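You operate a simulated robot arm through the tools that you are given. There is no shell and no other tool. Be economical: measure what you need, move in short steps, check, and stop when the job is done.

The job below is to be done with a simulated robot arm. You get a single attempt, and the scene is never put back.

Task
Put the M3 gauge block from the blue bench top on the green manual and the M4 gauge block on the deck by the keypad of the trial machine. Put the black fixture on the assembly bench top away on the black bench top. The order is free.

Only the result counts: the job must be done as asked and must still hold three seconds after the hand-in. Knocking over, shifting, dropping, spilling or breaking anything else fails it.

Robot
A 7-joint arm with a fingered hand on a trunk, on a base that drives. Base frame: it is fixed to the floor where the robot stands at the start and does not move with it; the origin is under the middle of the robot, x ahead of it, y to its left, z up; the surface under the hand at the start is at about z = 0.74. Lengths are in m, angles in degrees, forces in N, time in s.
With the tool pointing down near the work surface it reaches from about 0.2 to 0.82 m from the robot's upright axis, wherever it stands. Its first joint turns from -69.0 to 172.0 degrees. Places, roughly: black bench top [-0.7, -1, 0.7]; black fixture [-5.75, 4.5, 0.75]; deck by the keypad of the trial machine (13x13 cm) [-1.98, 2.18, 0.72]. Payload 3.4 kg.
Tool frame: the origin (TCP) lies between the finger pads and is the grasp point; the fingertips stand 0.039 m ahead of it; z points along the fingers, y is the line along which they close. The gripper opens to 0.18 m. The gripper's body begins 0.111 m behind the TCP. The gripper is a hand of 3 fingers: y runs from the thumb to the fingers, the wrist lies at [0, 0, -0.262] in the tool frame.
Orientation is that of the tool frame in the base frame, as a unit quaternion [x, y, z, w]. With the fingers straight down and closing along the base's y, the tool's x points along the base's -x, its y along +y and its z along -z.

Tools
- The arm moves only by the tool move_arm. Its argument "moves" is a list of rows, each a list of 6 numbers: the turn, a rotation vector about the tool's x, y, z in degrees, then the shift along the tool's x, y, z in m. In form: [[ax, ay, az, dx, dy, dz], ...]. A call has 1 to 8 rows; each row is the pose to reach, as a shift and turn from the pose commanded when the call began, along the tool's axes at that moment. Rows are played at 5 a second. More than 0.05 m and 8.6 degrees between two rows, and nothing of the call is played. A pose out of reach is approached as far as the arm can. The call stops where the force on the tool passes 40 N (or 10 N more than at its start, if that is more) or the arm is blocked; 0.2 s more then pass. In this call time passes only in rows, and 0.2 s behind the last. The reply holds the time, the measured pose of the TCP, the force on the tool along the base axes, the opening and the grip force, in the units named above and with some noise, with the torque about the TCP (base axes, N m) and any sound that the robot's microphone picked up, and new pictures: "show" is both (left out), scene, wrist or none.
- Cameras (640 x 400 px; columns grow to the right, rows downward): "scene" is now at [0.2133, -0.0639, 1.658]; the picture's right is [-0.96, -0.27, 0.00], its down [-0.25, 0.90, -0.36] and it looks along [0.09, -0.34, -0.93] (base axes); focal length 259 px, centre (320, 200). "wrist" rides on the gripper at [0.063, -0.036, -0.128] in the tool frame; the picture's right is [0.50, 0.87, 0.00], its down [-0.75, 0.43, -0.49] and it looks along [-0.43, 0.25, 0.87] (tool axes); focal length 226 px, centre (320, 200).
- lift_body(by): slides the trunk up (or, below 0, down) by that many m; the arm and the scene camera ride with it, the base frame stays. It gives what a move gives, with no picture.
- base_move(legs): drives the robot by 1 to 6 legs, each [ahead, left, turn to the left] in m, m and degrees, along the robot's own axes; the way and the turn of a leg run together, so that a leg with both is an arc; at most 1.5 m and 180 degrees a leg. The arm and the cameras ride along, it lands a little off, and it stops where it bumps. It gives what a move gives, and a new picture of the scene camera.
- finger_targets(finger1, finger2, thumb_bend): sets how far each is bent, from 0 (flat) to 1 (curled in); at 0.3 the hand is open as for a grip, at 0.7 the pads meet at the TCP. One left out holds its place. A second passes; each finger stops where it meets its share of the squeeze, and holds until it gets a number again. It is the only way to open and close the hand. It gives what a move gives, with no picture; readings hold the bend of each and the force on the fingers (four entries, about 0 where the hand has none), thumb and palm.
- pan_tilt(pan, tilt): turns the head with the scene camera to pan (to the left, within 143 degrees either way) and tilt (down, from -29 to 69), counted from straight ahead of the robot. It gives what a move gives, and a new picture of the scene camera.
- point_at(camera, pixels): for up to 12 pixels [column, row] of the newest picture of that camera ("zoom" is the newest enlarged one), the place [x, y, z] in the base frame of the surface seen there, good to about 0.002 m. It takes no simulated time.
- close_up(camera, box): a new picture of the part [left, top, right, bottom] of that camera's present view, enlarged. It takes no simulated time.
- sign_off(): hands the job in; it is judged then, once.

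Go step by step. Measure first, check grasps and placings, and put right what went wrong. The budget is 110 turns and 260 pictures, counting those below and the enlarged ones. Unless the task says otherwise, let go and move clear before handing in, and close with one line.

The tools are called after ">>>" as name(argument=value, ...) on one line, values as JSON. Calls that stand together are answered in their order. move_arm: Moves the arm, as the interface text tells. Its arguments: {"type":"object","properties":{"moves":{"type":"array","items":{"type":"array","items":{"type":"number"}}},"show":{"type":"string","enum":["both","scene","wrist","none"]}},"required":["moves"]} The other tools are called the same way: lift_body (by) slides the trunk up or down; finger_targets (finger1, finger2, thumb_bend) moves the fingers one by one; base_move (legs) drives the base; pan_tilt (pan, tilt) turns the head that bears the scene camera; point_at (camera, pixels) gives the place of the surface under pixels of a picture; close_up (camera, box) takes an enlarged picture of a part of a camera's view; sign_off () hands the job in.

At the start:

```text
time: 0.0
position: [0.3937, -0.3477, 0.968]
tcp_rot: [0.0, 1.0, 0.0, -0.001]
contact_force: [0.8, -1.2, -0.7]
torque: [-0.01, 0.02, 0.01]
gripper_width: 0.1799
grip_force: 0.1
shape: jaw
bend: [0.3, 0.3, 0.3]
finger forces: [0.0, 0.1, 0.1, 0.0, 0.0, 0.0]
trunk travel left (down, up): [-0.164, 0.379]
robot x, y, heading: [-0.0004, 0.0029, 0.2]
head pan, tilt: [-74.4, 68.8]
```

scene: 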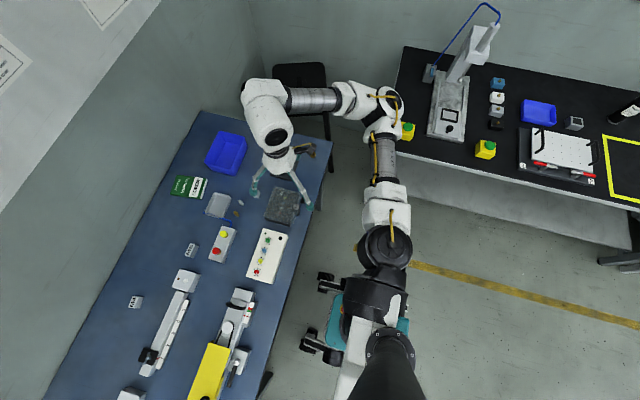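
wrist: 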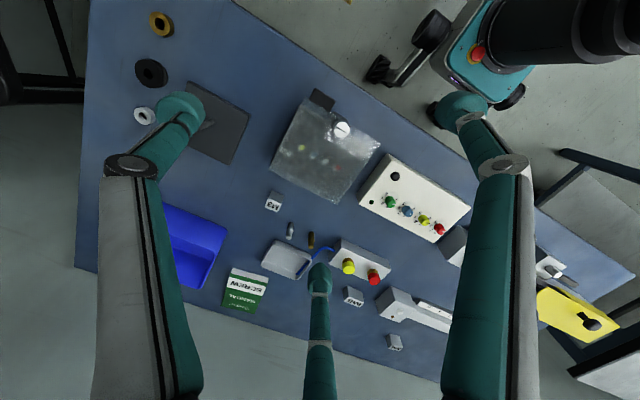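

The blue bench lies in front; small labelled blocks appear in the wrist view at (273,202), (354,296) and (395,343). I'll zoom in to read the labels.

>>> close_up(camera="wrist", box=[220, 170, 320, 232])

>>> close_up(camera="wrist", box=[325, 265, 445, 360])

>>> close_up(camera="scene", box=[100, 120, 340, 270])

>>> point_at(camera="wrist", pixels=[[273, 202], [354, 296], [395, 343], [245, 290], [290, 260], [300, 140], [215, 120]])

```text
6.40 times, centred on (270, 201) of wrist
```

zoom: 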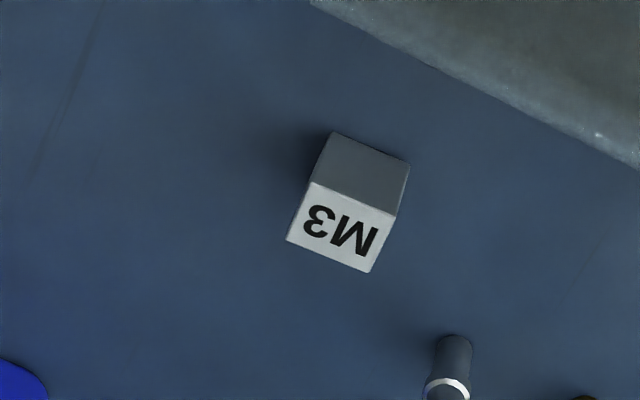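

```text
4.21 times, centred on (385, 312) of wrist
```

zoom: 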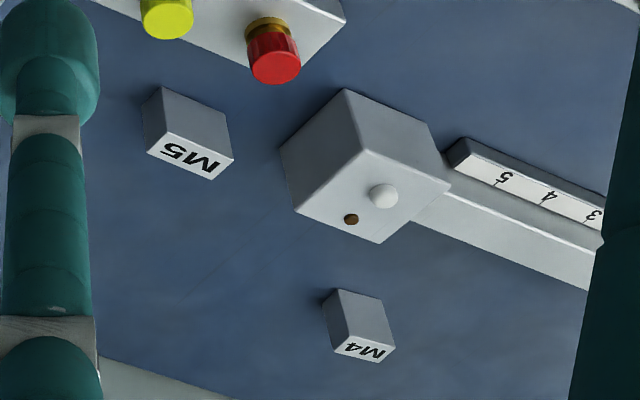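

```text
2.67 times, centred on (220, 195) of scene
```

zoom: 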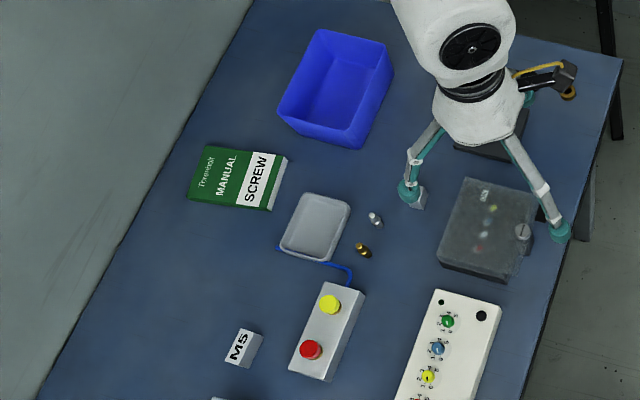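

```text
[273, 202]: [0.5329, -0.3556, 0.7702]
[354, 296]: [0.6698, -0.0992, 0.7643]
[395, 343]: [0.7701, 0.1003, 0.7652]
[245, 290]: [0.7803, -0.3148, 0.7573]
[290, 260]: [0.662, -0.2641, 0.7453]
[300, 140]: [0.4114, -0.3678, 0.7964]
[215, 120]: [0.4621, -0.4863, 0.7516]
```

M3 is at (273,202), about [0.53,-0.36]; M4 at (395,343), about [0.77,0.10]; the green manual at about [0.78,-0.31]. I'll measure their edges in more detail.

>>> close_up(camera="wrist", box=[200, 180, 328, 320])

>>> point_at(camera="wrist", pixels=[[235, 269], [266, 278], [258, 311], [225, 301], [270, 193], [283, 195], [266, 206], [279, 211], [255, 200], [262, 235], [380, 140], [330, 100]])

>>> point_at(camera="scene", pixels=[[178, 178], [206, 180], [203, 197], [172, 194], [190, 187], [190, 250], [135, 301], [327, 165], [285, 320], [262, 394]])

```text
2.86 times, centred on (264, 250) of wrist
```

zoom: 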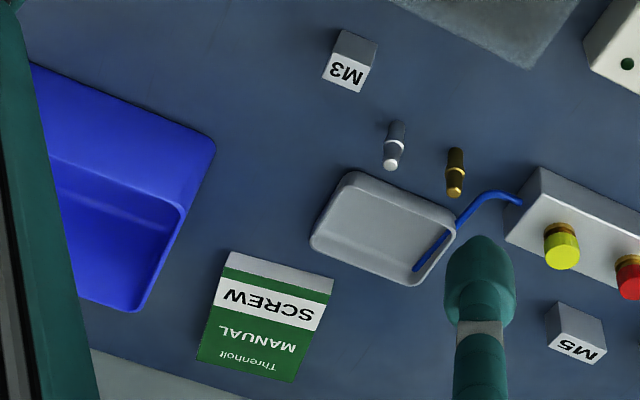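

```text
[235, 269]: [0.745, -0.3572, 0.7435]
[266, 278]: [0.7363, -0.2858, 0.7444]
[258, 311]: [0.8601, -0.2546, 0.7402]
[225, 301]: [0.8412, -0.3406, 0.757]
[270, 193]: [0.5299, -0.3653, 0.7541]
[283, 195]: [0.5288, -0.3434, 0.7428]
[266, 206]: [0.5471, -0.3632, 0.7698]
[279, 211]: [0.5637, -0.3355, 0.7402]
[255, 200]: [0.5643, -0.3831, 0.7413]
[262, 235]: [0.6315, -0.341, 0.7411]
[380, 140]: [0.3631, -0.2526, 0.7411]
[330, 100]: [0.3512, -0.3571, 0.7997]
```

```text
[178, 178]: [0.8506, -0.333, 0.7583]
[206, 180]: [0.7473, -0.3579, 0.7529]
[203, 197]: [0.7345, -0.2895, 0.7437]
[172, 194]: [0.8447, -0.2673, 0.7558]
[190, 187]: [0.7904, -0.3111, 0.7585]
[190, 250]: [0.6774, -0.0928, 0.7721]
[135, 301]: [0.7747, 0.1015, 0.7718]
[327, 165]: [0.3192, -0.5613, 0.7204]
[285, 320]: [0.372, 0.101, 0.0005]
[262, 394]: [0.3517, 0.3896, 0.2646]
```

M3's white face is its top (z≈0.770, table 0.741). I'll re-zoom for exact corners, and locate the fingertips.

>>> close_up(camera="wrist", box=[220, 170, 320, 232])

>>> point_at(camera="zoom", pixels=[[315, 187], [392, 217], [367, 268], [291, 239], [340, 227], [335, 136], [404, 166], [452, 380]])

>>> point_at(camera="wrist", pixels=[[182, 108], [465, 105], [318, 275], [130, 165], [505, 165], [312, 240], [205, 230]])

```text
6.40 times, centred on (270, 201) of wrist
```

zoom: 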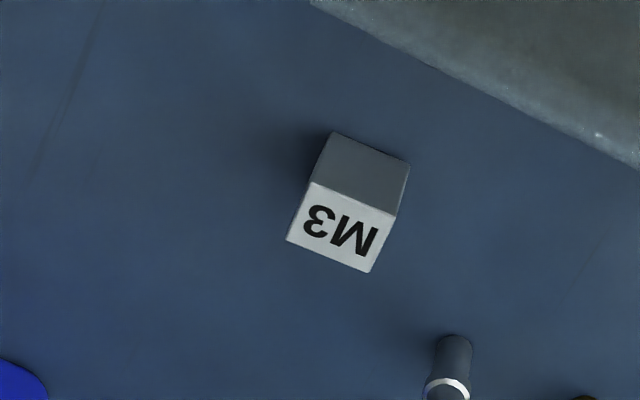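

```text
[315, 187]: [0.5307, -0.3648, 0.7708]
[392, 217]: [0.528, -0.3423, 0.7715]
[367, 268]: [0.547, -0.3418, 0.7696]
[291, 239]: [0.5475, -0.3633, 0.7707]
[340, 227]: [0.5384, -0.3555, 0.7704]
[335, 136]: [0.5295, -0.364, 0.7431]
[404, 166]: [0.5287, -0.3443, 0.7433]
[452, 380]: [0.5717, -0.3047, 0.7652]
```

```text
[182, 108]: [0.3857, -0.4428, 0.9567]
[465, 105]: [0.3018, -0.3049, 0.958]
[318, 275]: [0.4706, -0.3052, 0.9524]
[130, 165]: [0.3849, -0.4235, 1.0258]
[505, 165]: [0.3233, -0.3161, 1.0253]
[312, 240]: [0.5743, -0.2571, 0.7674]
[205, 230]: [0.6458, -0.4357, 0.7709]
```

M3 is an axis-aligned ~23 mm cube centred at about [0.538,-0.353], and a peg stands at [0.572,-0.305], so I'll narrow the hand before going down. The manual is at the edge of my reach, so first I shift the base 0.12 m to the right.

>>> base_move(legs=[[0, -0.12, 0]])

>>> finger_targets(finger1=0.55, finger2=0.55, thumb_bend=0.55)

>>> move_arm(moves=[[0, 0, 7.5, -0.03, 0.03, 0], [0, 0, 15, -0.06, 0.06, 0.0], [0, 0, 22.5, -0.1, 0.09, 0.0], [0, 0, 30, -0.14, 0.11, 0.0]])

```text
time: 1.2
position: [0.3942, -0.4311, 0.979]
tcp_rot: [-0.002, 1.0, -0.015, 0.001]
contact_force: [-0.2, 0.5, -0.3]
torque: [-0.05, 0.05, 0.02]
gripper_width: 0.1797
grip_force: 0.1
shape: jaw
bend: [0.3, 0.3, 0.3]
finger forces: [0.1, 0.0, 0.0, 0.0, 0.1, 0.1]
trunk travel left (down, up): [-0.164, 0.379]
robot x, y, heading: [0.0009, -0.1148, 0.2]
head pan, tilt: [-74.4, 68.8]
```

scene: 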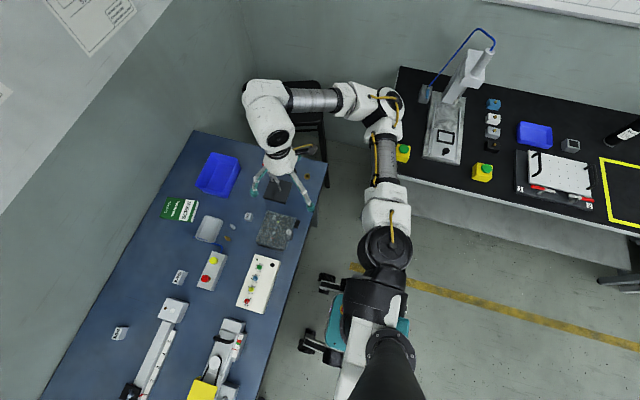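

```text
time: 2.2
position: [0.39, -0.4728, 0.9663]
tcp_rot: [-0.001, 1.0, 0.005, 0.002]
contact_force: [0.2, -0.2, 0.5]
torque: [0.05, -0.02, -0.01]
gripper_width: 0.0535
grip_force: 0.1
shape: fingers
bend: [0.55, 0.55, 0.55]
finger forces: [0.1, 0.0, 0.1, 0.1, 0.1, 0.0]
trunk travel left (down, up): [-0.164, 0.379]
robot x, y, heading: [-0.0006, -0.1183, 0.0]
head pan, tilt: [-74.4, 68.8]
```

```text
time: 3.2
position: [0.5323, -0.3495, 0.9719]
tcp_rot: [0.257, 0.966, -0.001, 0.001]
contact_force: [-0.4, -0.1, -0.3]
torque: [-0.03, -0.01, 0.03]
gripper_width: 0.0535
grip_force: 0.0
shape: fingers
bend: [0.55, 0.55, 0.55]
finger forces: [0.0, 0.0, 0.0, 0.0, 0.1, 0.0]
trunk travel left (down, up): [-0.164, 0.379]
robot x, y, heading: [-0.0002, -0.1127, -0.1]
head pan, tilt: [-74.4, 68.8]
```

scene: 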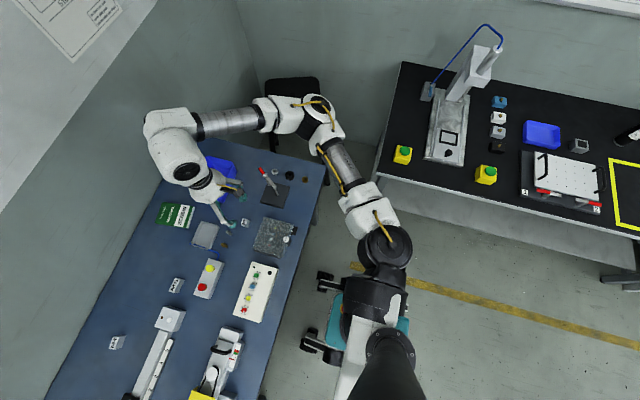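
wrist: 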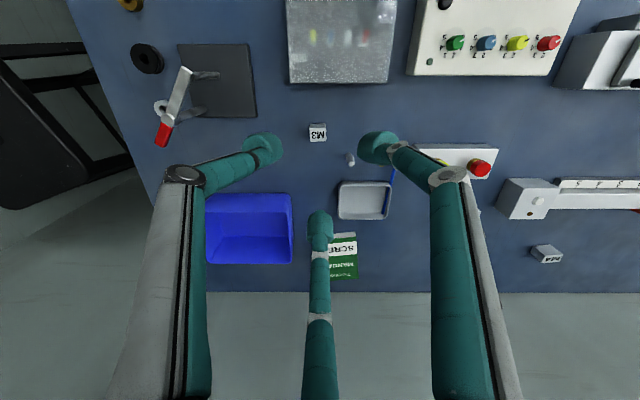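

The hand is rotated 30° and about over M3 (317,132 in the wrist view). I'll go down part way and check alignment.

>>> move_arm(moves=[[0, 0, 0, 0, 0, 0.04], [0, 0, 0, 0, 0, 0.08], [0, 0, 0, 0, 0, 0.12]], show="wrist")

>>> close_up(camera="wrist", box=[220, 100, 420, 225])

```text
time: 4.0
position: [0.5331, -0.3436, 0.8506]
tcp_rot: [0.256, 0.967, -0.001, 0.002]
contact_force: [-0.1, 0.0, -0.3]
torque: [0.0, -0.02, 0.03]
gripper_width: 0.0534
grip_force: 0.0
shape: fingers
bend: [0.55, 0.55, 0.55]
finger forces: [0.0, 0.0, 0.0, 0.0, 0.0, 0.1]
trunk travel left (down, up): [-0.164, 0.379]
robot x, y, heading: [0.0031, -0.1103, -0.1]
head pan, tilt: [-74.4, 68.8]
```

wrist: 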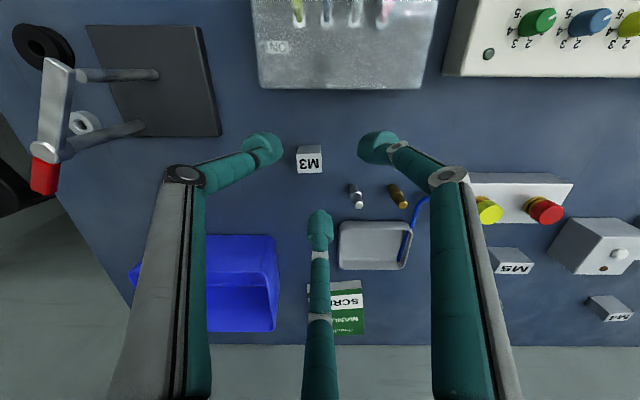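

```text
3.20 times, centred on (320, 162) of wrist
```

zoom: 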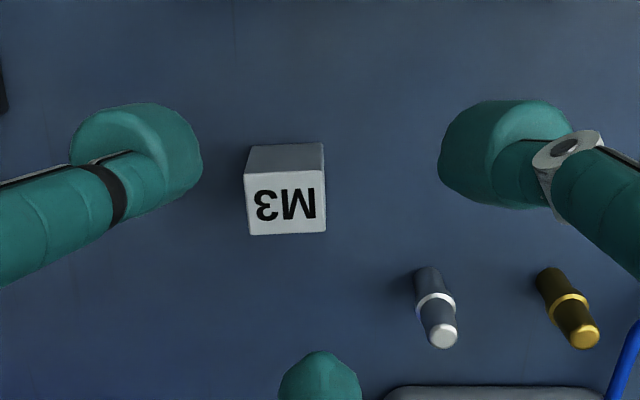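

The block is at (310,160) between the fingers; I'll measure the block and tips in this view.

>>> point_at(camera="zoom", pixels=[[286, 203], [250, 175], [321, 175], [250, 232], [322, 232], [170, 130], [470, 130], [320, 375], [190, 160], [445, 160], [435, 335]])

```text
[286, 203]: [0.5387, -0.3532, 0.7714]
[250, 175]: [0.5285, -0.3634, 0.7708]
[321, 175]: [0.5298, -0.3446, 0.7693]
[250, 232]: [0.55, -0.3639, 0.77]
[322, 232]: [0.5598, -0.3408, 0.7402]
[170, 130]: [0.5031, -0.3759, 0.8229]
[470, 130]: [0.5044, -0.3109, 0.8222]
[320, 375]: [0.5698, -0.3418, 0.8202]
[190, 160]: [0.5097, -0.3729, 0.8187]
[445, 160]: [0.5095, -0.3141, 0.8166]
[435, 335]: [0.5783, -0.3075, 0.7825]
```

The hand centre is about [0.533,-0.3436] and the block centre [0.539,-0.354]. I'll correct for that and descend to z≈0.785.

>>> move_arm(moves=[[0, 0, 0, -0.0109, -0.0058, 0.02], [0, 0, 0, -0.0109, -0.0058, 0.045], [0, 0, 0, -0.0109, -0.0058, 0.065]], show="wrist")

>>> close_up(camera="wrist", box=[220, 100, 420, 225])

```text
time: 4.8
position: [0.5388, -0.3549, 0.7863]
tcp_rot: [0.257, 0.966, -0.002, 0.003]
contact_force: [0.4, 0.8, 0.8]
torque: [0.0, 0.02, 0.01]
gripper_width: 0.0525
grip_force: 0.1
shape: fingers
bend: [0.55, 0.55, 0.55]
finger forces: [0.0, 0.1, 0.1, 0.1, 0.0, 0.0]
trunk travel left (down, up): [-0.164, 0.379]
robot x, y, heading: [0.0031, -0.1123, 0.1]
head pan, tilt: [-74.4, 68.8]
```

wrist: 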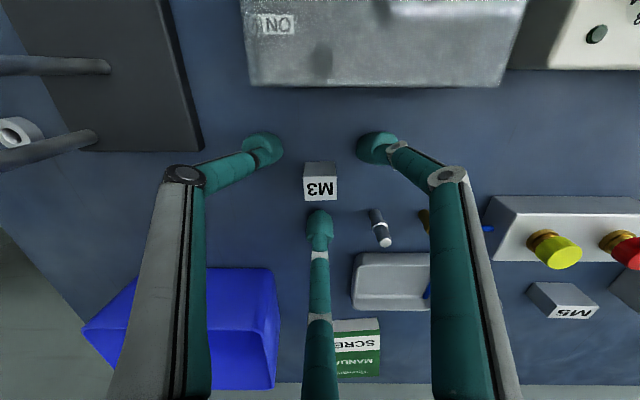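

```text
3.20 times, centred on (320, 162) of wrist
```

zoom: 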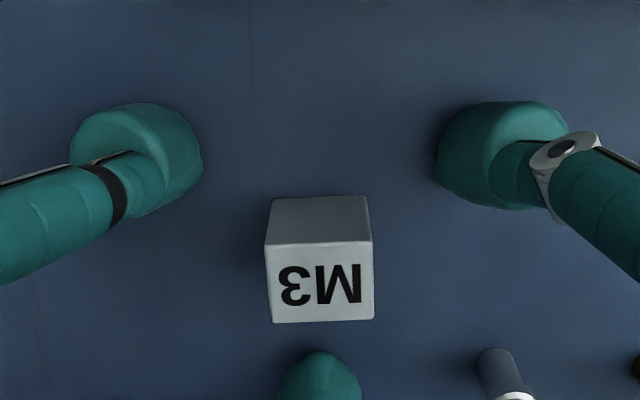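

The block sits centred between the three fingers with no contact. I'll close the hand.

>>> finger_targets(finger1=0.72, finger2=0.72, thumb_bend=0.72)

>>> close_up(camera="wrist", box=[220, 100, 420, 225])

```text
time: 5.8
position: [0.5393, -0.3479, 0.7884]
tcp_rot: [0.256, 0.967, -0.003, 0.004]
contact_force: [-0.7, -0.2, -0.3]
torque: [-0.01, 0.01, -0.01]
gripper_width: 0.0052
grip_force: 10.5
shape: fingers
bend: [0.7, 0.67, 0.68]
finger forces: [5.6, 8.7, 0.0, 0.0, 5.6, 0.1]
trunk travel left (down, up): [-0.164, 0.379]
robot x, y, heading: [0.0023, -0.1113, 0.4]
head pan, tilt: [-74.4, 68.8]
```

```text
3.20 times, centred on (320, 162) of wrist
```

zoom: 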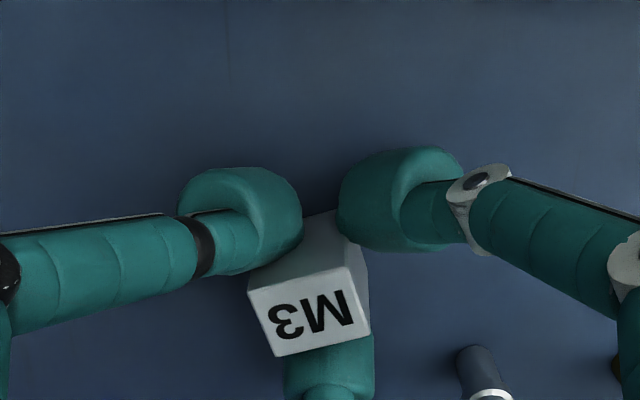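

The block turned slightly but all three fingers bear on it (5.6/8.7/5.6 N). I'll lift a little and check.

>>> move_arm(moves=[[0, 0, 0, 0, 0, -0.015], [0, 0, 0, 0, 0, -0.03], [0, 0, 0, 0, 0, -0.05]], show="wrist")

>>> close_up(camera="wrist", box=[220, 100, 420, 225])

```text
time: 6.6
position: [0.5414, -0.3502, 0.8381]
tcp_rot: [0.257, 0.966, -0.003, 0.003]
contact_force: [0.3, -0.3, -0.5]
torque: [0.01, 0.02, 0.01]
gripper_width: 0.0052
grip_force: 9.8
shape: fingers
bend: [0.7, 0.67, 0.68]
finger forces: [5.4, 8.7, 0.0, 0.0, 5.6, 0.0]
trunk travel left (down, up): [-0.164, 0.379]
robot x, y, heading: [0.0001, -0.1101, -0.1]
head pan, tilt: [-74.4, 68.8]
```

wrist: 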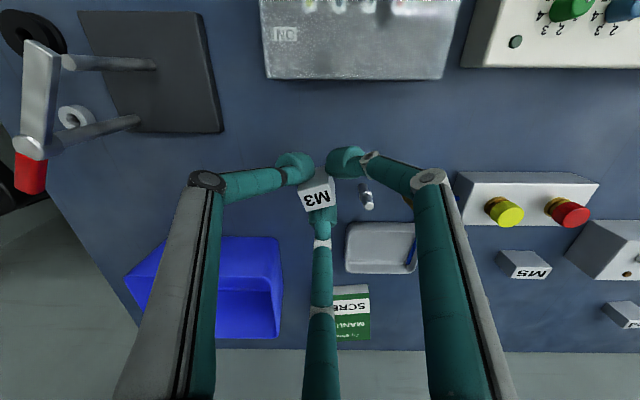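

```text
3.20 times, centred on (320, 162) of wrist
```

zoom: 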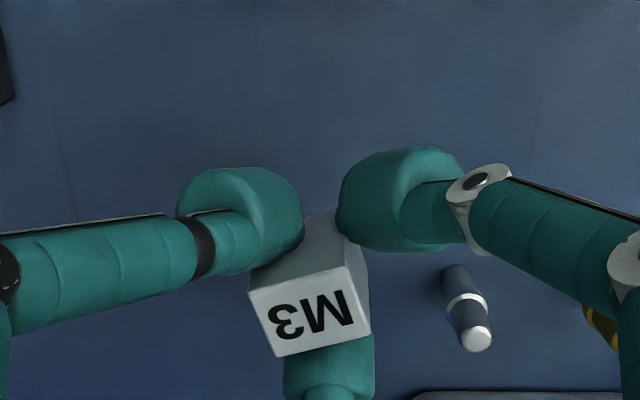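

Block is lifted and steady. I'll check its tilt and height in the hand, and the free area of the manual.

>>> point_at(camera="zoom", pixels=[[255, 295], [340, 270], [278, 352], [364, 328], [310, 315], [310, 255]])

>>> point_at(camera="wrist", pixels=[[338, 293], [366, 293], [368, 334], [342, 334], [350, 308], [350, 325], [285, 335], [270, 245]])

```text
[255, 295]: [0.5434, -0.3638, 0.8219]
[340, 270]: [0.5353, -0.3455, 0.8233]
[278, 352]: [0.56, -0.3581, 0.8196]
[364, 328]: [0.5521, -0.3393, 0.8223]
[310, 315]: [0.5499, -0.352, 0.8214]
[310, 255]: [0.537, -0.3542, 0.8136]
```

```text
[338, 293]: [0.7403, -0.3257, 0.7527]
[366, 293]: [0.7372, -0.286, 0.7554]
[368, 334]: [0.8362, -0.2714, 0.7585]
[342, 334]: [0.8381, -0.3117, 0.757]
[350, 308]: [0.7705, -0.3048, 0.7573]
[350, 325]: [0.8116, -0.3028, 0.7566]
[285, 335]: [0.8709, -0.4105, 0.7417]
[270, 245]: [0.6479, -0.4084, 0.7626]
```

The block is upright with its bottom at about 0.792 and TCP at 0.838. I'll raise it and carry it over the middle of the manual.

>>> move_arm(moves=[[0, 0, 0, 0, 0, -0.04], [0, 0, 0, -0.031, 0.0256, -0.05], [0, 0, 0, -0.062, 0.0511, -0.05], [0, 0, 0, -0.093, 0.0767, -0.05], [0, 0, 0, -0.124, 0.1023, -0.05], [0, 0, 0, -0.155, 0.1278, -0.05], [0, 0, 0, -0.1857, 0.1534, -0.05], [0, 0, 0, -0.1857, 0.1534, -0.03]], show="both")

>>> close_up(camera="wrist", box=[220, 100, 420, 225])

>>> point_at(camera="zoom", pixels=[[255, 295], [340, 270], [278, 352], [364, 328], [310, 315]])

```text
time: 8.4
position: [0.7774, -0.3122, 0.8671]
tcp_rot: [0.256, 0.967, -0.002, 0.003]
contact_force: [0.0, -0.4, -1.2]
torque: [0.01, 0.02, -0.03]
gripper_width: 0.004
grip_force: 9.8
shape: fingers
bend: [0.7, 0.67, 0.68]
finger forces: [5.3, 8.8, 0.1, 0.0, 5.6, 0.0]
trunk travel left (down, up): [-0.164, 0.379]
robot x, y, heading: [0.0015, -0.1098, -0.1]
head pan, tilt: [-74.4, 68.8]
```

scene: 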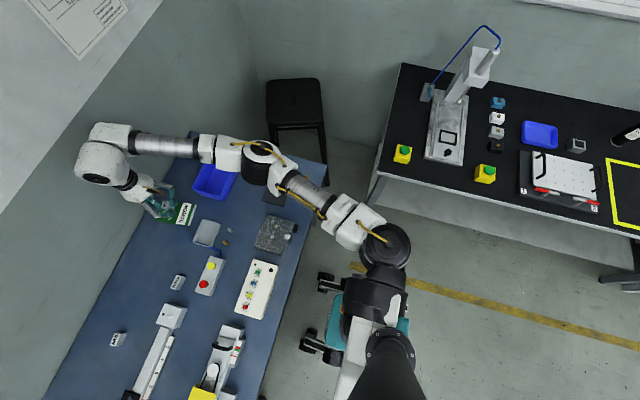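
wrist: 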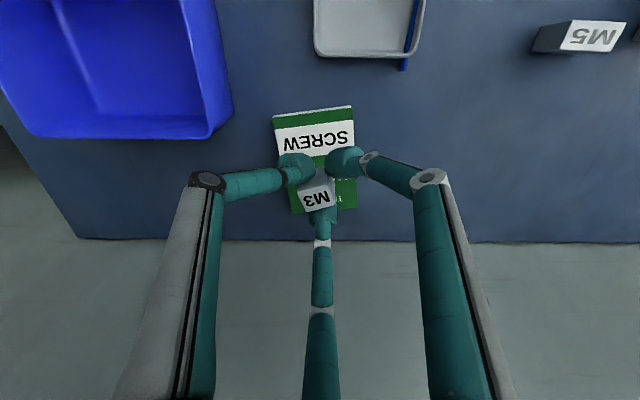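

```text
3.20 times, centred on (320, 162) of wrist
```

zoom: 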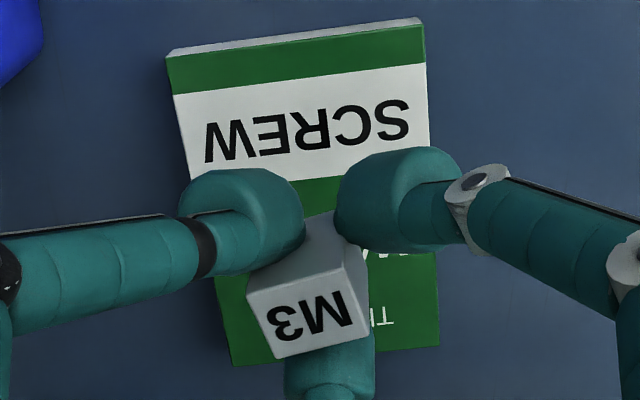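

```text
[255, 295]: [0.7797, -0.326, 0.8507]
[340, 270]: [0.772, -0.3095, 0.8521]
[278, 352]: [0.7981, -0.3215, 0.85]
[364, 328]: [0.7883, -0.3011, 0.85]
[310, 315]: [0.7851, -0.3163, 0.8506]
```

The block is over the manual at [0.785,-0.314], top at 0.851; it should end at 0.788, so I lower about 62 mm.

>>> move_arm(moves=[[0, 0, 0, 0, 0, 0.03], [0, 0, 0, 0, 0, 0.05], [0, 0, 0, 0, 0, 0.058], [0, 0, 0, 0, 0, 0.061]], show="wrist")

>>> close_up(camera="wrist", box=[220, 100, 420, 225])

>>> point_at(camera="zoom", pixels=[[255, 295], [340, 270], [278, 352], [364, 328], [310, 315]])

```text
time: 9.4
position: [0.7756, -0.3115, 0.8064]
tcp_rot: [0.256, 0.967, -0.002, 0.004]
contact_force: [0.1, -0.5, -0.9]
torque: [0.0, -0.01, 0.05]
gripper_width: 0.0045
grip_force: 9.6
shape: fingers
bend: [0.7, 0.67, 0.68]
finger forces: [5.2, 8.7, 0.0, 0.0, 5.5, 0.1]
trunk travel left (down, up): [-0.164, 0.379]
robot x, y, heading: [-0.0014, -0.1089, 0.1]
head pan, tilt: [-74.4, 68.8]
```

wrist: 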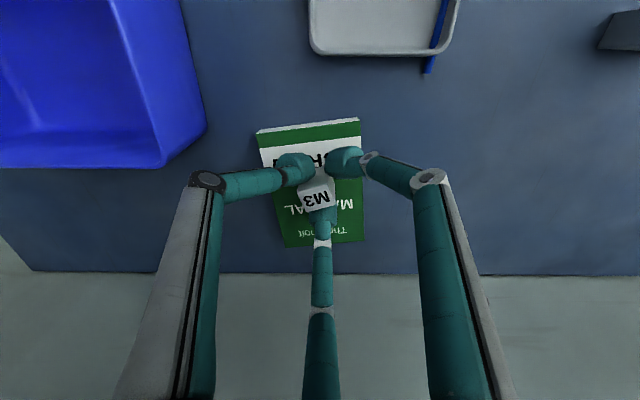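

```text
3.20 times, centred on (320, 162) of wrist
```

zoom: 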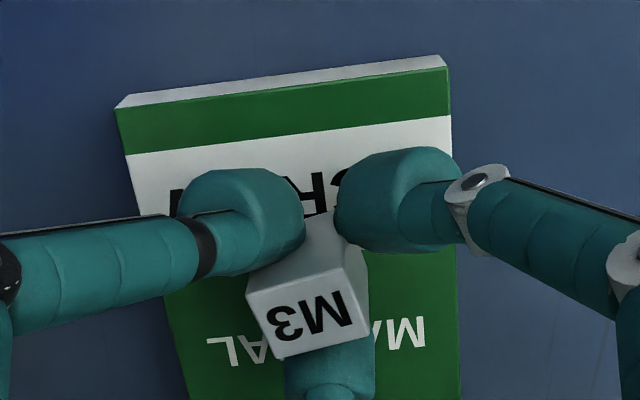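

```text
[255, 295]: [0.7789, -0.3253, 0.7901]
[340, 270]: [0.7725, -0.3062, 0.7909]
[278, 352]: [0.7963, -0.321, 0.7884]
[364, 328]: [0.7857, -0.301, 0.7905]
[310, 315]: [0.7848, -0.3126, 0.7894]
```

About 1–2 mm remain. I'll lower 2 mm more, then release to 0.55.

>>> move_arm(moves=[[0, 0, 0, 0, 0, 0.001], [0, 0, 0, 0, 0, 0.002]], show="none")

```text
time: 10.0
position: [0.775, -0.3133, 0.8047]
tcp_rot: [0.256, 0.967, -0.001, 0.003]
contact_force: [-0.5, -0.4, -0.3]
torque: [0.01, 0.0, -0.02]
gripper_width: 0.0044
grip_force: 9.6
shape: fingers
bend: [0.7, 0.67, 0.68]
finger forces: [5.1, 8.7, 0.1, 0.0, 5.6, 0.1]
trunk travel left (down, up): [-0.164, 0.379]
robot x, y, heading: [0.0049, -0.1107, -0.1]
head pan, tilt: [-74.4, 68.8]
```

>>> move_arm(moves=[[0, 0, 0, 0, 0, 0.001], [0, 0, 0, 0, 0, 0.0015]], show="none")

>>> finger_targets(finger1=0.55, finger2=0.55, thumb_bend=0.55)

>>> move_arm(moves=[[0, 0, 0, 0, 0, -0.03], [0, 0, 0, 0, 0, -0.07], [0, 0, 0, 0, 0, -0.11]], show="both")

>>> close_up(camera="wrist", box=[220, 100, 420, 225])

```text
time: 10.6
position: [0.7746, -0.3124, 0.8041]
tcp_rot: [0.257, 0.966, -0.001, 0.003]
contact_force: [0.1, 0.7, -0.2]
torque: [-0.01, -0.02, 0.0]
gripper_width: 0.0043
grip_force: 9.6
shape: fingers
bend: [0.7, 0.67, 0.68]
finger forces: [5.1, 8.7, 0.0, 0.0, 5.6, 0.1]
trunk travel left (down, up): [-0.164, 0.379]
robot x, y, heading: [0.0042, -0.1103, 0.2]
head pan, tilt: [-74.4, 68.8]
```

```text
time: 11.6
position: [0.7742, -0.3121, 0.8048]
tcp_rot: [0.257, 0.967, -0.002, 0.003]
contact_force: [-0.9, -0.5, -0.5]
torque: [0.0, 0.0, -0.02]
gripper_width: 0.0526
grip_force: 0.0
shape: fingers
bend: [0.55, 0.55, 0.55]
finger forces: [0.1, 0.0, 0.0, 0.0, 0.1, 0.0]
trunk travel left (down, up): [-0.164, 0.379]
robot x, y, heading: [0.003, -0.1149, 0.2]
head pan, tilt: [-74.4, 68.8]
```

```text
time: 12.4
position: [0.7728, -0.3139, 0.9159]
tcp_rot: [0.257, 0.967, -0.002, 0.003]
contact_force: [0.2, -0.1, 0.3]
torque: [0.05, -0.04, 0.0]
gripper_width: 0.0524
grip_force: 0.1
shape: fingers
bend: [0.55, 0.55, 0.55]
finger forces: [0.0, 0.0, 0.0, 0.0, 0.0, 0.0]
trunk travel left (down, up): [-0.164, 0.379]
robot x, y, heading: [0.0022, -0.1131, 0.4]
head pan, tilt: [-74.4, 68.8]
```

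scene: 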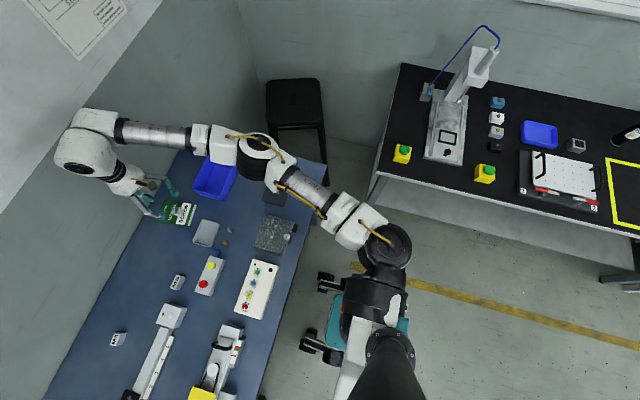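
wrist: 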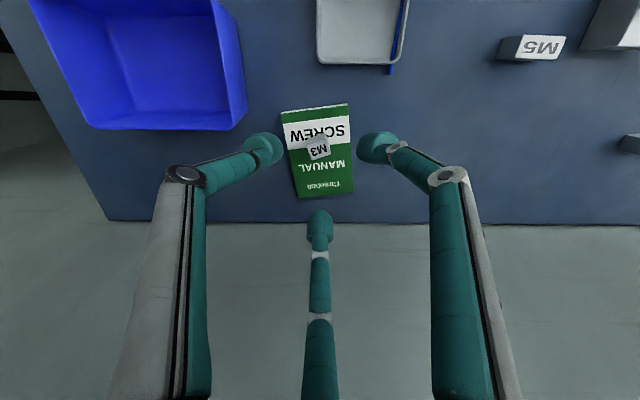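

```text
3.20 times, centred on (320, 162) of wrist
```

zoom: 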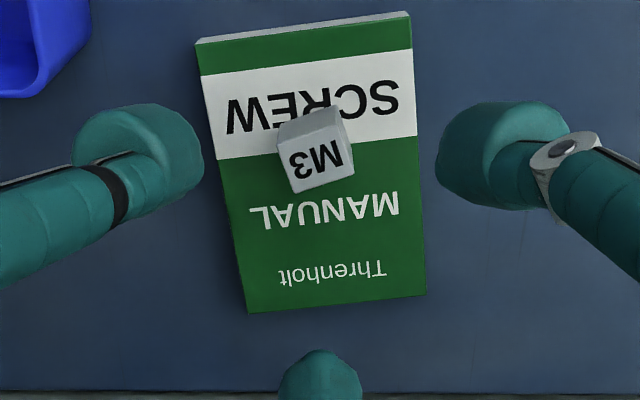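

M3 rests on the manual at (318,150). Next I move over to M4 near [0.772,0.10].

>>> move_arm(moves=[[0, 0, 0, 0.0244, 0.0422, 0], [0, 0, 0, 0.0488, 0.0844, 0], [0, 0, 0, 0.0732, 0.1266, 0], [0, 0, 0, 0.0976, 0.1688, 0], [0, 0, 0, 0.122, 0.211, 0], [0, 0, 0, 0.1464, 0.2532, 0], [0, 0, 0, 0.1708, 0.2954, 0], [0, 0, 0, 0.1952, 0.3376, 0]], show="wrist")

>>> close_up(camera="wrist", box=[220, 80, 420, 205])

```text
time: 14.2
position: [0.7367, 0.0548, 0.907]
tcp_rot: [0.257, 0.966, -0.001, 0.005]
contact_force: [-0.3, 0.6, 0.5]
torque: [0.02, -0.02, 0.01]
gripper_width: 0.053
grip_force: 0.1
shape: fingers
bend: [0.55, 0.55, 0.55]
finger forces: [0.1, 0.0, 0.0, 0.1, 0.0, 0.0]
out of reach, approached as far as the arm can: row 6, 7, 8
trunk travel left (down, up): [-0.164, 0.379]
robot x, y, heading: [0.0008, -0.1111, -0.0]
head pan, tilt: [-74.4, 68.8]
```

wrist: 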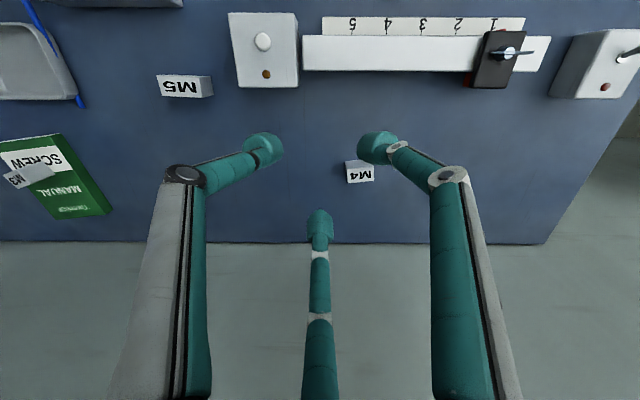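

```text
3.20 times, centred on (320, 142) of wrist
```

zoom: 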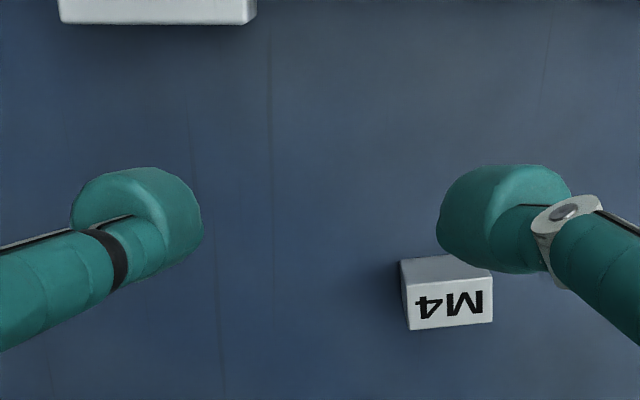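

M4 is at (360,172) but out of reach from here, so I drive the base left by 0.25 m.

>>> base_move(legs=[[0, 0.25, 0]])

>>> move_arm(moves=[[0, 0, 0, -0.02, -0.035, 0], [0, 0, 0, -0.04, -0.07, 0], [0, 0, 0, -0.06, -0.105, 0], [0, 0, 0, -0.085, -0.14, 0], [0, 0, 0, -0.105, -0.17, 0]], show="wrist")

>>> close_up(camera="wrist", box=[220, 80, 420, 205])

```text
time: 16.1
position: [0.7372, 0.2876, 0.9086]
tcp_rot: [0.257, 0.966, 0.005, 0.001]
contact_force: [0.0, 0.3, 0.1]
torque: [0.04, -0.05, -0.03]
gripper_width: 0.053
grip_force: 0.1
shape: fingers
bend: [0.55, 0.55, 0.55]
finger forces: [0.1, 0.0, 0.0, 0.1, 0.0, 0.1]
trunk travel left (down, up): [-0.164, 0.379]
robot x, y, heading: [0.0017, 0.1387, 0.3]
head pan, tilt: [-74.4, 68.8]
```

scene: 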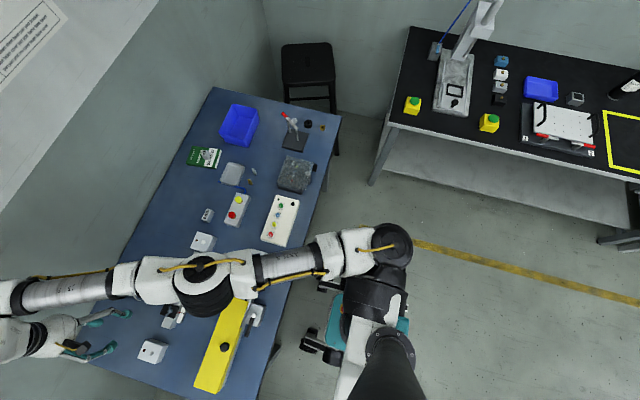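

```text
time: 17.2
position: [0.7373, 0.1058, 0.9117]
tcp_rot: [0.257, 0.966, -0.001, 0.006]
contact_force: [0.2, 0.4, -0.1]
torque: [-0.01, 0.01, -0.03]
gripper_width: 0.053
grip_force: 0.0
shape: fingers
bend: [0.55, 0.55, 0.55]
finger forces: [0.1, 0.1, 0.0, 0.0, 0.0, 0.0]
trunk travel left (down, up): [-0.164, 0.379]
robot x, y, heading: [0.002, 0.1379, 0.2]
head pan, tilt: [-74.4, 68.8]
```

wrist: 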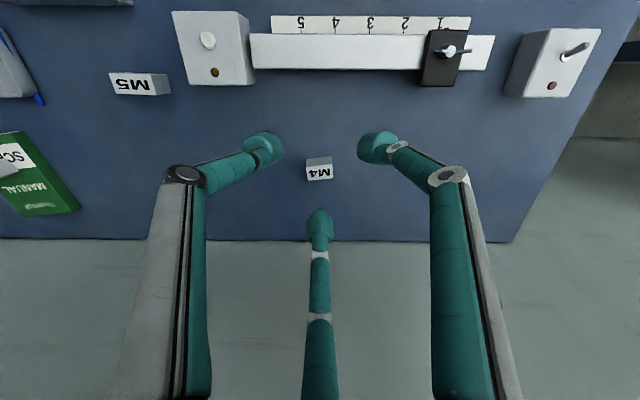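

```text
3.20 times, centred on (320, 142) of wrist
```

zoom: 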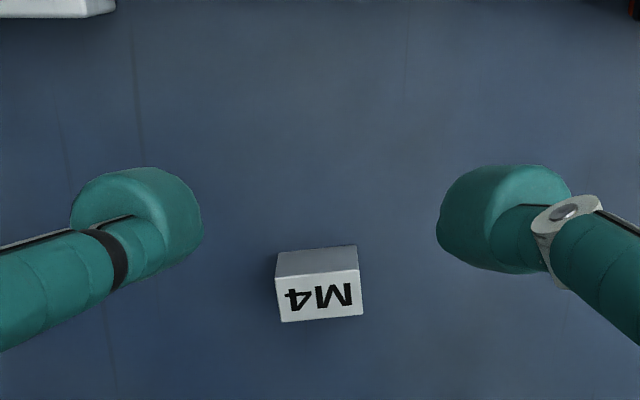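

M4 is nearly centred at (319,168). I'll measure its top and the fingers.

>>> point_at(camera="zoom", pixels=[[320, 298], [279, 281], [356, 274], [285, 318], [359, 312], [190, 220], [445, 220], [320, 260]])

```text
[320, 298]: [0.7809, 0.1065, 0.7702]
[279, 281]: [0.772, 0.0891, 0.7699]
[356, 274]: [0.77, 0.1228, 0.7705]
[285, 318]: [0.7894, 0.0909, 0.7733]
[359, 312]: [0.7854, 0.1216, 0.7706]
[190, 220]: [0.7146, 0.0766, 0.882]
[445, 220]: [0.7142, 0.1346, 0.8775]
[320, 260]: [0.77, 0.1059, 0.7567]
```

M4's top centre is [0.779,0.106], about 18×33 mm, z 0.770. I'll go over it and descend.

>>> move_arm(moves=[[0, 0, 0, -0.0364, 0.021, 0.01], [0, 0, 0, -0.0364, 0.021, 0.05], [0, 0, 0, -0.0364, 0.021, 0.09], [0, 0, 0, -0.0364, 0.021, 0.11], [0, 0, 0, -0.0364, 0.021, 0.124]], show="wrist")

>>> close_up(camera="wrist", box=[220, 100, 420, 225])

>>> point_at(camera="zoom", pixels=[[190, 160], [445, 160], [320, 375], [320, 280], [320, 300]])

```text
time: 18.4
position: [0.7825, 0.1004, 0.788]
tcp_rot: [0.257, 0.966, -0.001, 0.006]
contact_force: [-0.5, 0.1, 0.6]
torque: [0.06, 0.04, -0.03]
gripper_width: 0.0523
grip_force: 0.0
shape: fingers
bend: [0.55, 0.55, 0.55]
finger forces: [0.3, 0.0, 0.1, 0.1, 0.0, 0.1]
trunk travel left (down, up): [-0.164, 0.379]
robot x, y, heading: [-0.0014, 0.1354, 0.1]
head pan, tilt: [-74.4, 68.8]
```

wrist: 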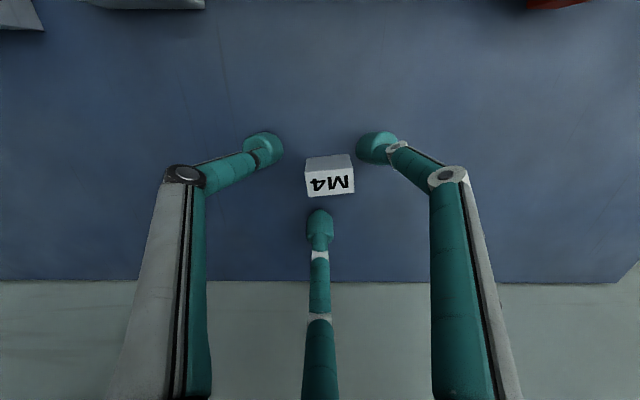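

```text
3.20 times, centred on (320, 162) of wrist
```

zoom: 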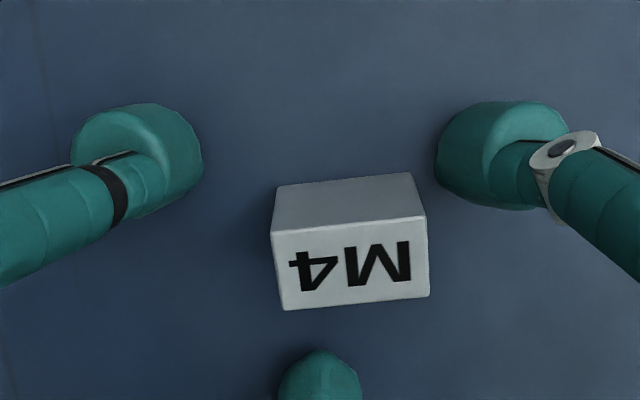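

```text
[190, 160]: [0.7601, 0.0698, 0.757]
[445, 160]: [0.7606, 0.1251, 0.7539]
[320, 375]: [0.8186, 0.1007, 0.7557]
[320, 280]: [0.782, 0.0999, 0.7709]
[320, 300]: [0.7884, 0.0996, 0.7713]
```

The hand centre is about 7 mm too far right (block at y 0.106, fingers' midpoint 0.098). I'll shift and close.

>>> move_arm(moves=[[0, 0, 0, 0.0035, 0.0061, 0.001]], show="wrist")

>>> finger_targets(finger1=0.72, finger2=0.72, thumb_bend=0.72)

>>> close_up(camera="wrist", box=[220, 100, 420, 225])

```text
time: 18.9
position: [0.782, 0.1062, 0.786]
tcp_rot: [0.257, 0.966, 0.0, 0.007]
contact_force: [0.3, -1.1, 4.3]
torque: [0.09, 0.07, 0.0]
gripper_width: 0.0505
grip_force: 1.6
shape: fingers
bend: [0.56, 0.55, 0.55]
finger forces: [3.8, 0.0, 0.0, 0.0, 0.0, 0.0]
trunk travel left (down, up): [-0.164, 0.379]
robot x, y, heading: [-0.0048, 0.131, 0.0]
head pan, tilt: [-74.4, 68.8]
```

wrist: 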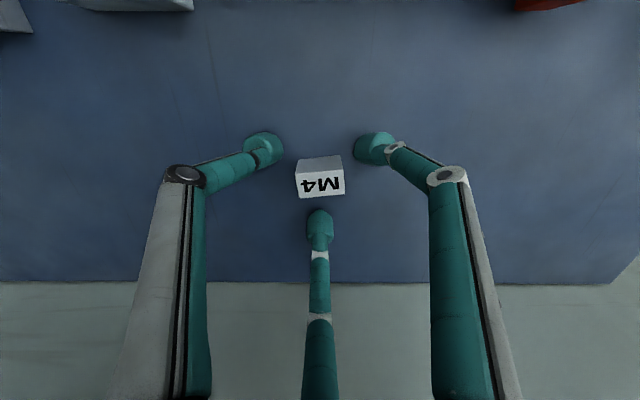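

```text
time: 19.9
position: [0.7828, 0.1058, 0.7847]
tcp_rot: [0.257, 0.966, -0.001, 0.005]
contact_force: [1.0, 0.2, -0.4]
torque: [0.01, 0.02, 0.0]
gripper_width: 0.0102
grip_force: 11.0
shape: fingers
bend: [0.68, 0.67, 0.68]
finger forces: [7.4, 7.7, 0.0, 0.1, 6.7, 0.1]
trunk travel left (down, up): [-0.164, 0.379]
robot x, y, heading: [0.0019, 0.1344, 0.1]
head pan, tilt: [-74.4, 68.8]
```

```text
3.20 times, centred on (320, 162) of wrist
```

zoom: 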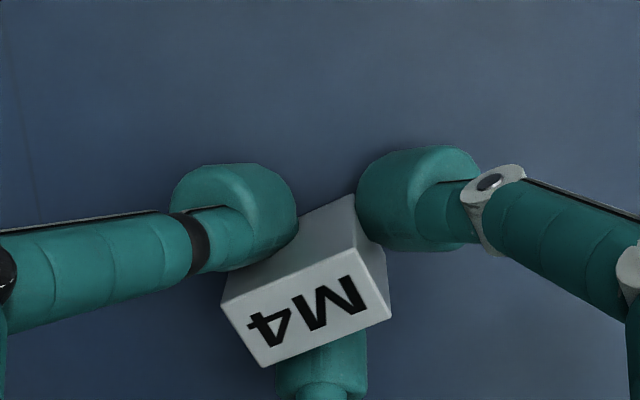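

All three fingers hold M4 (7.4/7.7/6.7 N). I lift it.

>>> move_arm(moves=[[0, 0, 0, 0, 0, -0.015], [0, 0, 0, 0, 0, -0.03], [0, 0, 0, 0, 0, -0.06], [0, 0, 0, 0, 0, -0.1], [0, 0, 0, 0, 0, -0.14]], show="wrist")

>>> close_up(camera="wrist", box=[220, 100, 420, 225])

>>> point_at(camera="zoom", pixels=[[226, 308], [352, 252], [266, 364], [386, 312], [308, 310], [305, 255]])

>>> pan_tilt(pan=130, tilt=25)

```text
time: 21.1
position: [0.7808, 0.1065, 0.9251]
tcp_rot: [0.257, 0.966, 0.0, 0.006]
contact_force: [-0.4, -0.2, -2.1]
torque: [0.03, -0.02, -0.01]
gripper_width: 0.0106
grip_force: 10.8
shape: fingers
bend: [0.68, 0.67, 0.68]
finger forces: [7.3, 7.8, 0.1, 0.0, 6.7, 0.0]
trunk travel left (down, up): [-0.164, 0.379]
robot x, y, heading: [-0.0017, 0.1357, 0.2]
head pan, tilt: [-74.4, 68.8]
```

wrist: 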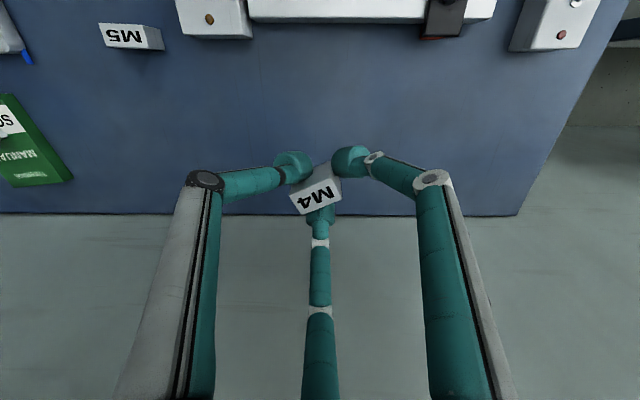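

```text
3.20 times, centred on (320, 162) of wrist
```

zoom: 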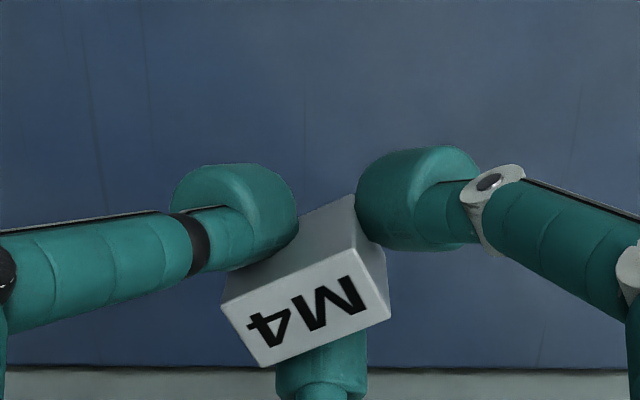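

```text
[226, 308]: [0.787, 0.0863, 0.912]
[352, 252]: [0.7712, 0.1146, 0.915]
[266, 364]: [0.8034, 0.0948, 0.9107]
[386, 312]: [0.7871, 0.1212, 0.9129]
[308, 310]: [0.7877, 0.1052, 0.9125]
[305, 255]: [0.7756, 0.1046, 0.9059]
```

```text
time: 24.0
position: [0.7828, 0.1074, 0.9235]
tcp_rot: [0.257, 0.966, 0.0, 0.006]
contact_force: [0.8, 0.4, -2.3]
torque: [0.01, 0.01, 0.01]
gripper_width: 0.0102
grip_force: 11.3
shape: fingers
bend: [0.68, 0.67, 0.68]
finger forces: [7.3, 7.8, 0.0, 0.0, 6.7, 0.0]
trunk travel left (down, up): [-0.164, 0.379]
robot x, y, heading: [0.002, 0.1336, 0.4]
head pan, tilt: [130.0, 25.0]
```

scene: 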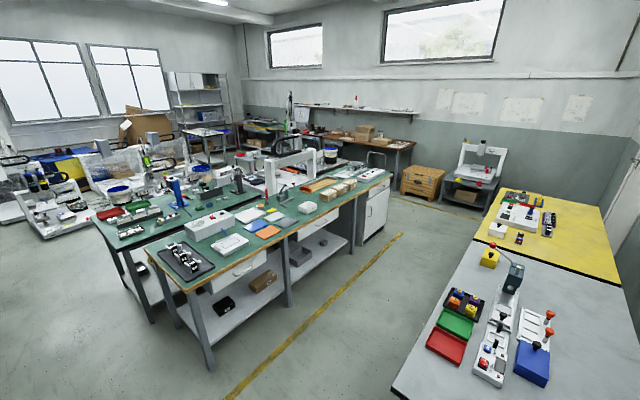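

M4 is held upright; bottom about 42 mm below TCP. Now I survey the room toward [-1.98,2.18].

>>> point_at(camera="scene", pixels=[[180, 258], [210, 290], [320, 190], [230, 218], [480, 150], [480, 175], [500, 330], [560, 230], [330, 380], [400, 150], [70, 205], [130, 230]])

>>> close_up(camera="scene", box=[80, 130, 400, 330])

>>> close_up(camera="scene", box=[0, 80, 240, 230])

```text
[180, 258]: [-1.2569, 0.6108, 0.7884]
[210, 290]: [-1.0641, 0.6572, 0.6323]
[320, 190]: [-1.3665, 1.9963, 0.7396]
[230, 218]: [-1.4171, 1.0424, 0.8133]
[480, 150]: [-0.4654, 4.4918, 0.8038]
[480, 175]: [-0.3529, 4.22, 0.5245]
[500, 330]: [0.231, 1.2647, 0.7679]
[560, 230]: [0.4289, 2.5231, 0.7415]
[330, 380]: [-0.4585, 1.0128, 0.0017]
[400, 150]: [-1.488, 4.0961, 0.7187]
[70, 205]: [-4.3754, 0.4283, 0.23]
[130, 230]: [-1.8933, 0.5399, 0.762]
```

```text
2.00 times, centred on (240, 230) of scene
```

zoom: 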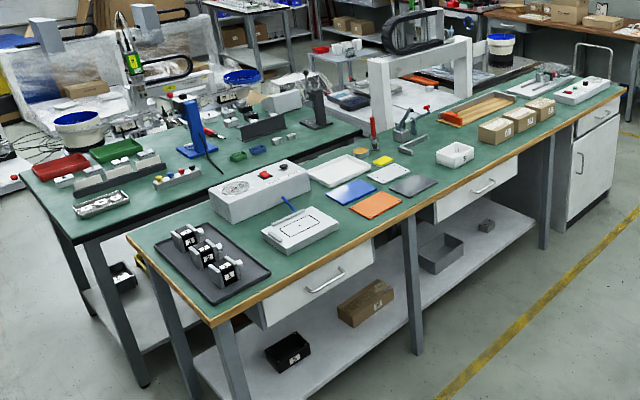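

```text
2.67 times, centred on (120, 155) of scene
```

zoom: 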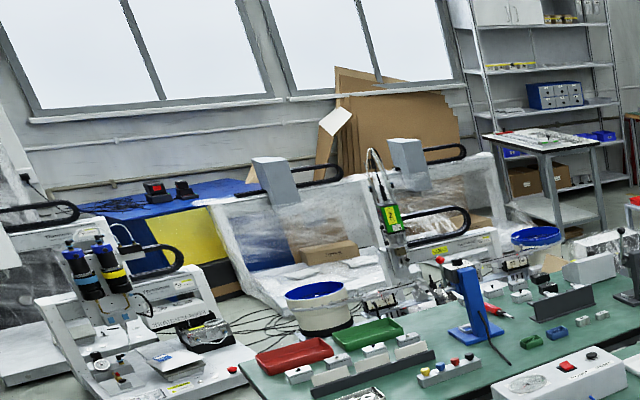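

The white gantry near (290,170) behind the front green bench may be the trial machine. Zoom in there and measure.

>>> close_up(camera="scene", box=[235, 125, 395, 225])

>>> point_at(camera="scene", pixels=[[292, 180], [300, 183], [275, 172], [312, 160], [345, 180], [325, 150], [330, 170], [256, 188], [340, 165]])

```text
4.00 times, centred on (315, 175) of scene
```

zoom: 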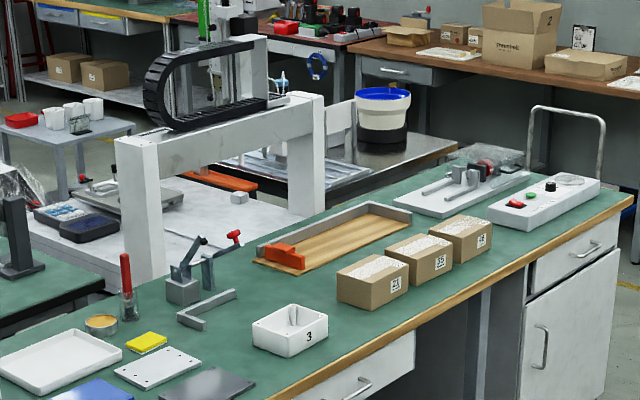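

```text
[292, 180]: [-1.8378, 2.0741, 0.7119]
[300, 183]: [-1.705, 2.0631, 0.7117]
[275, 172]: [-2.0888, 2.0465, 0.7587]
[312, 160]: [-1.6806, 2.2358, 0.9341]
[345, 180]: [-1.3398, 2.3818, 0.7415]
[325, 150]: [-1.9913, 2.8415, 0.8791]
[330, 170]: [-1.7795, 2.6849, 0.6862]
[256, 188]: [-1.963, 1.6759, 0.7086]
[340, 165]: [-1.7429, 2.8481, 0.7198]
```

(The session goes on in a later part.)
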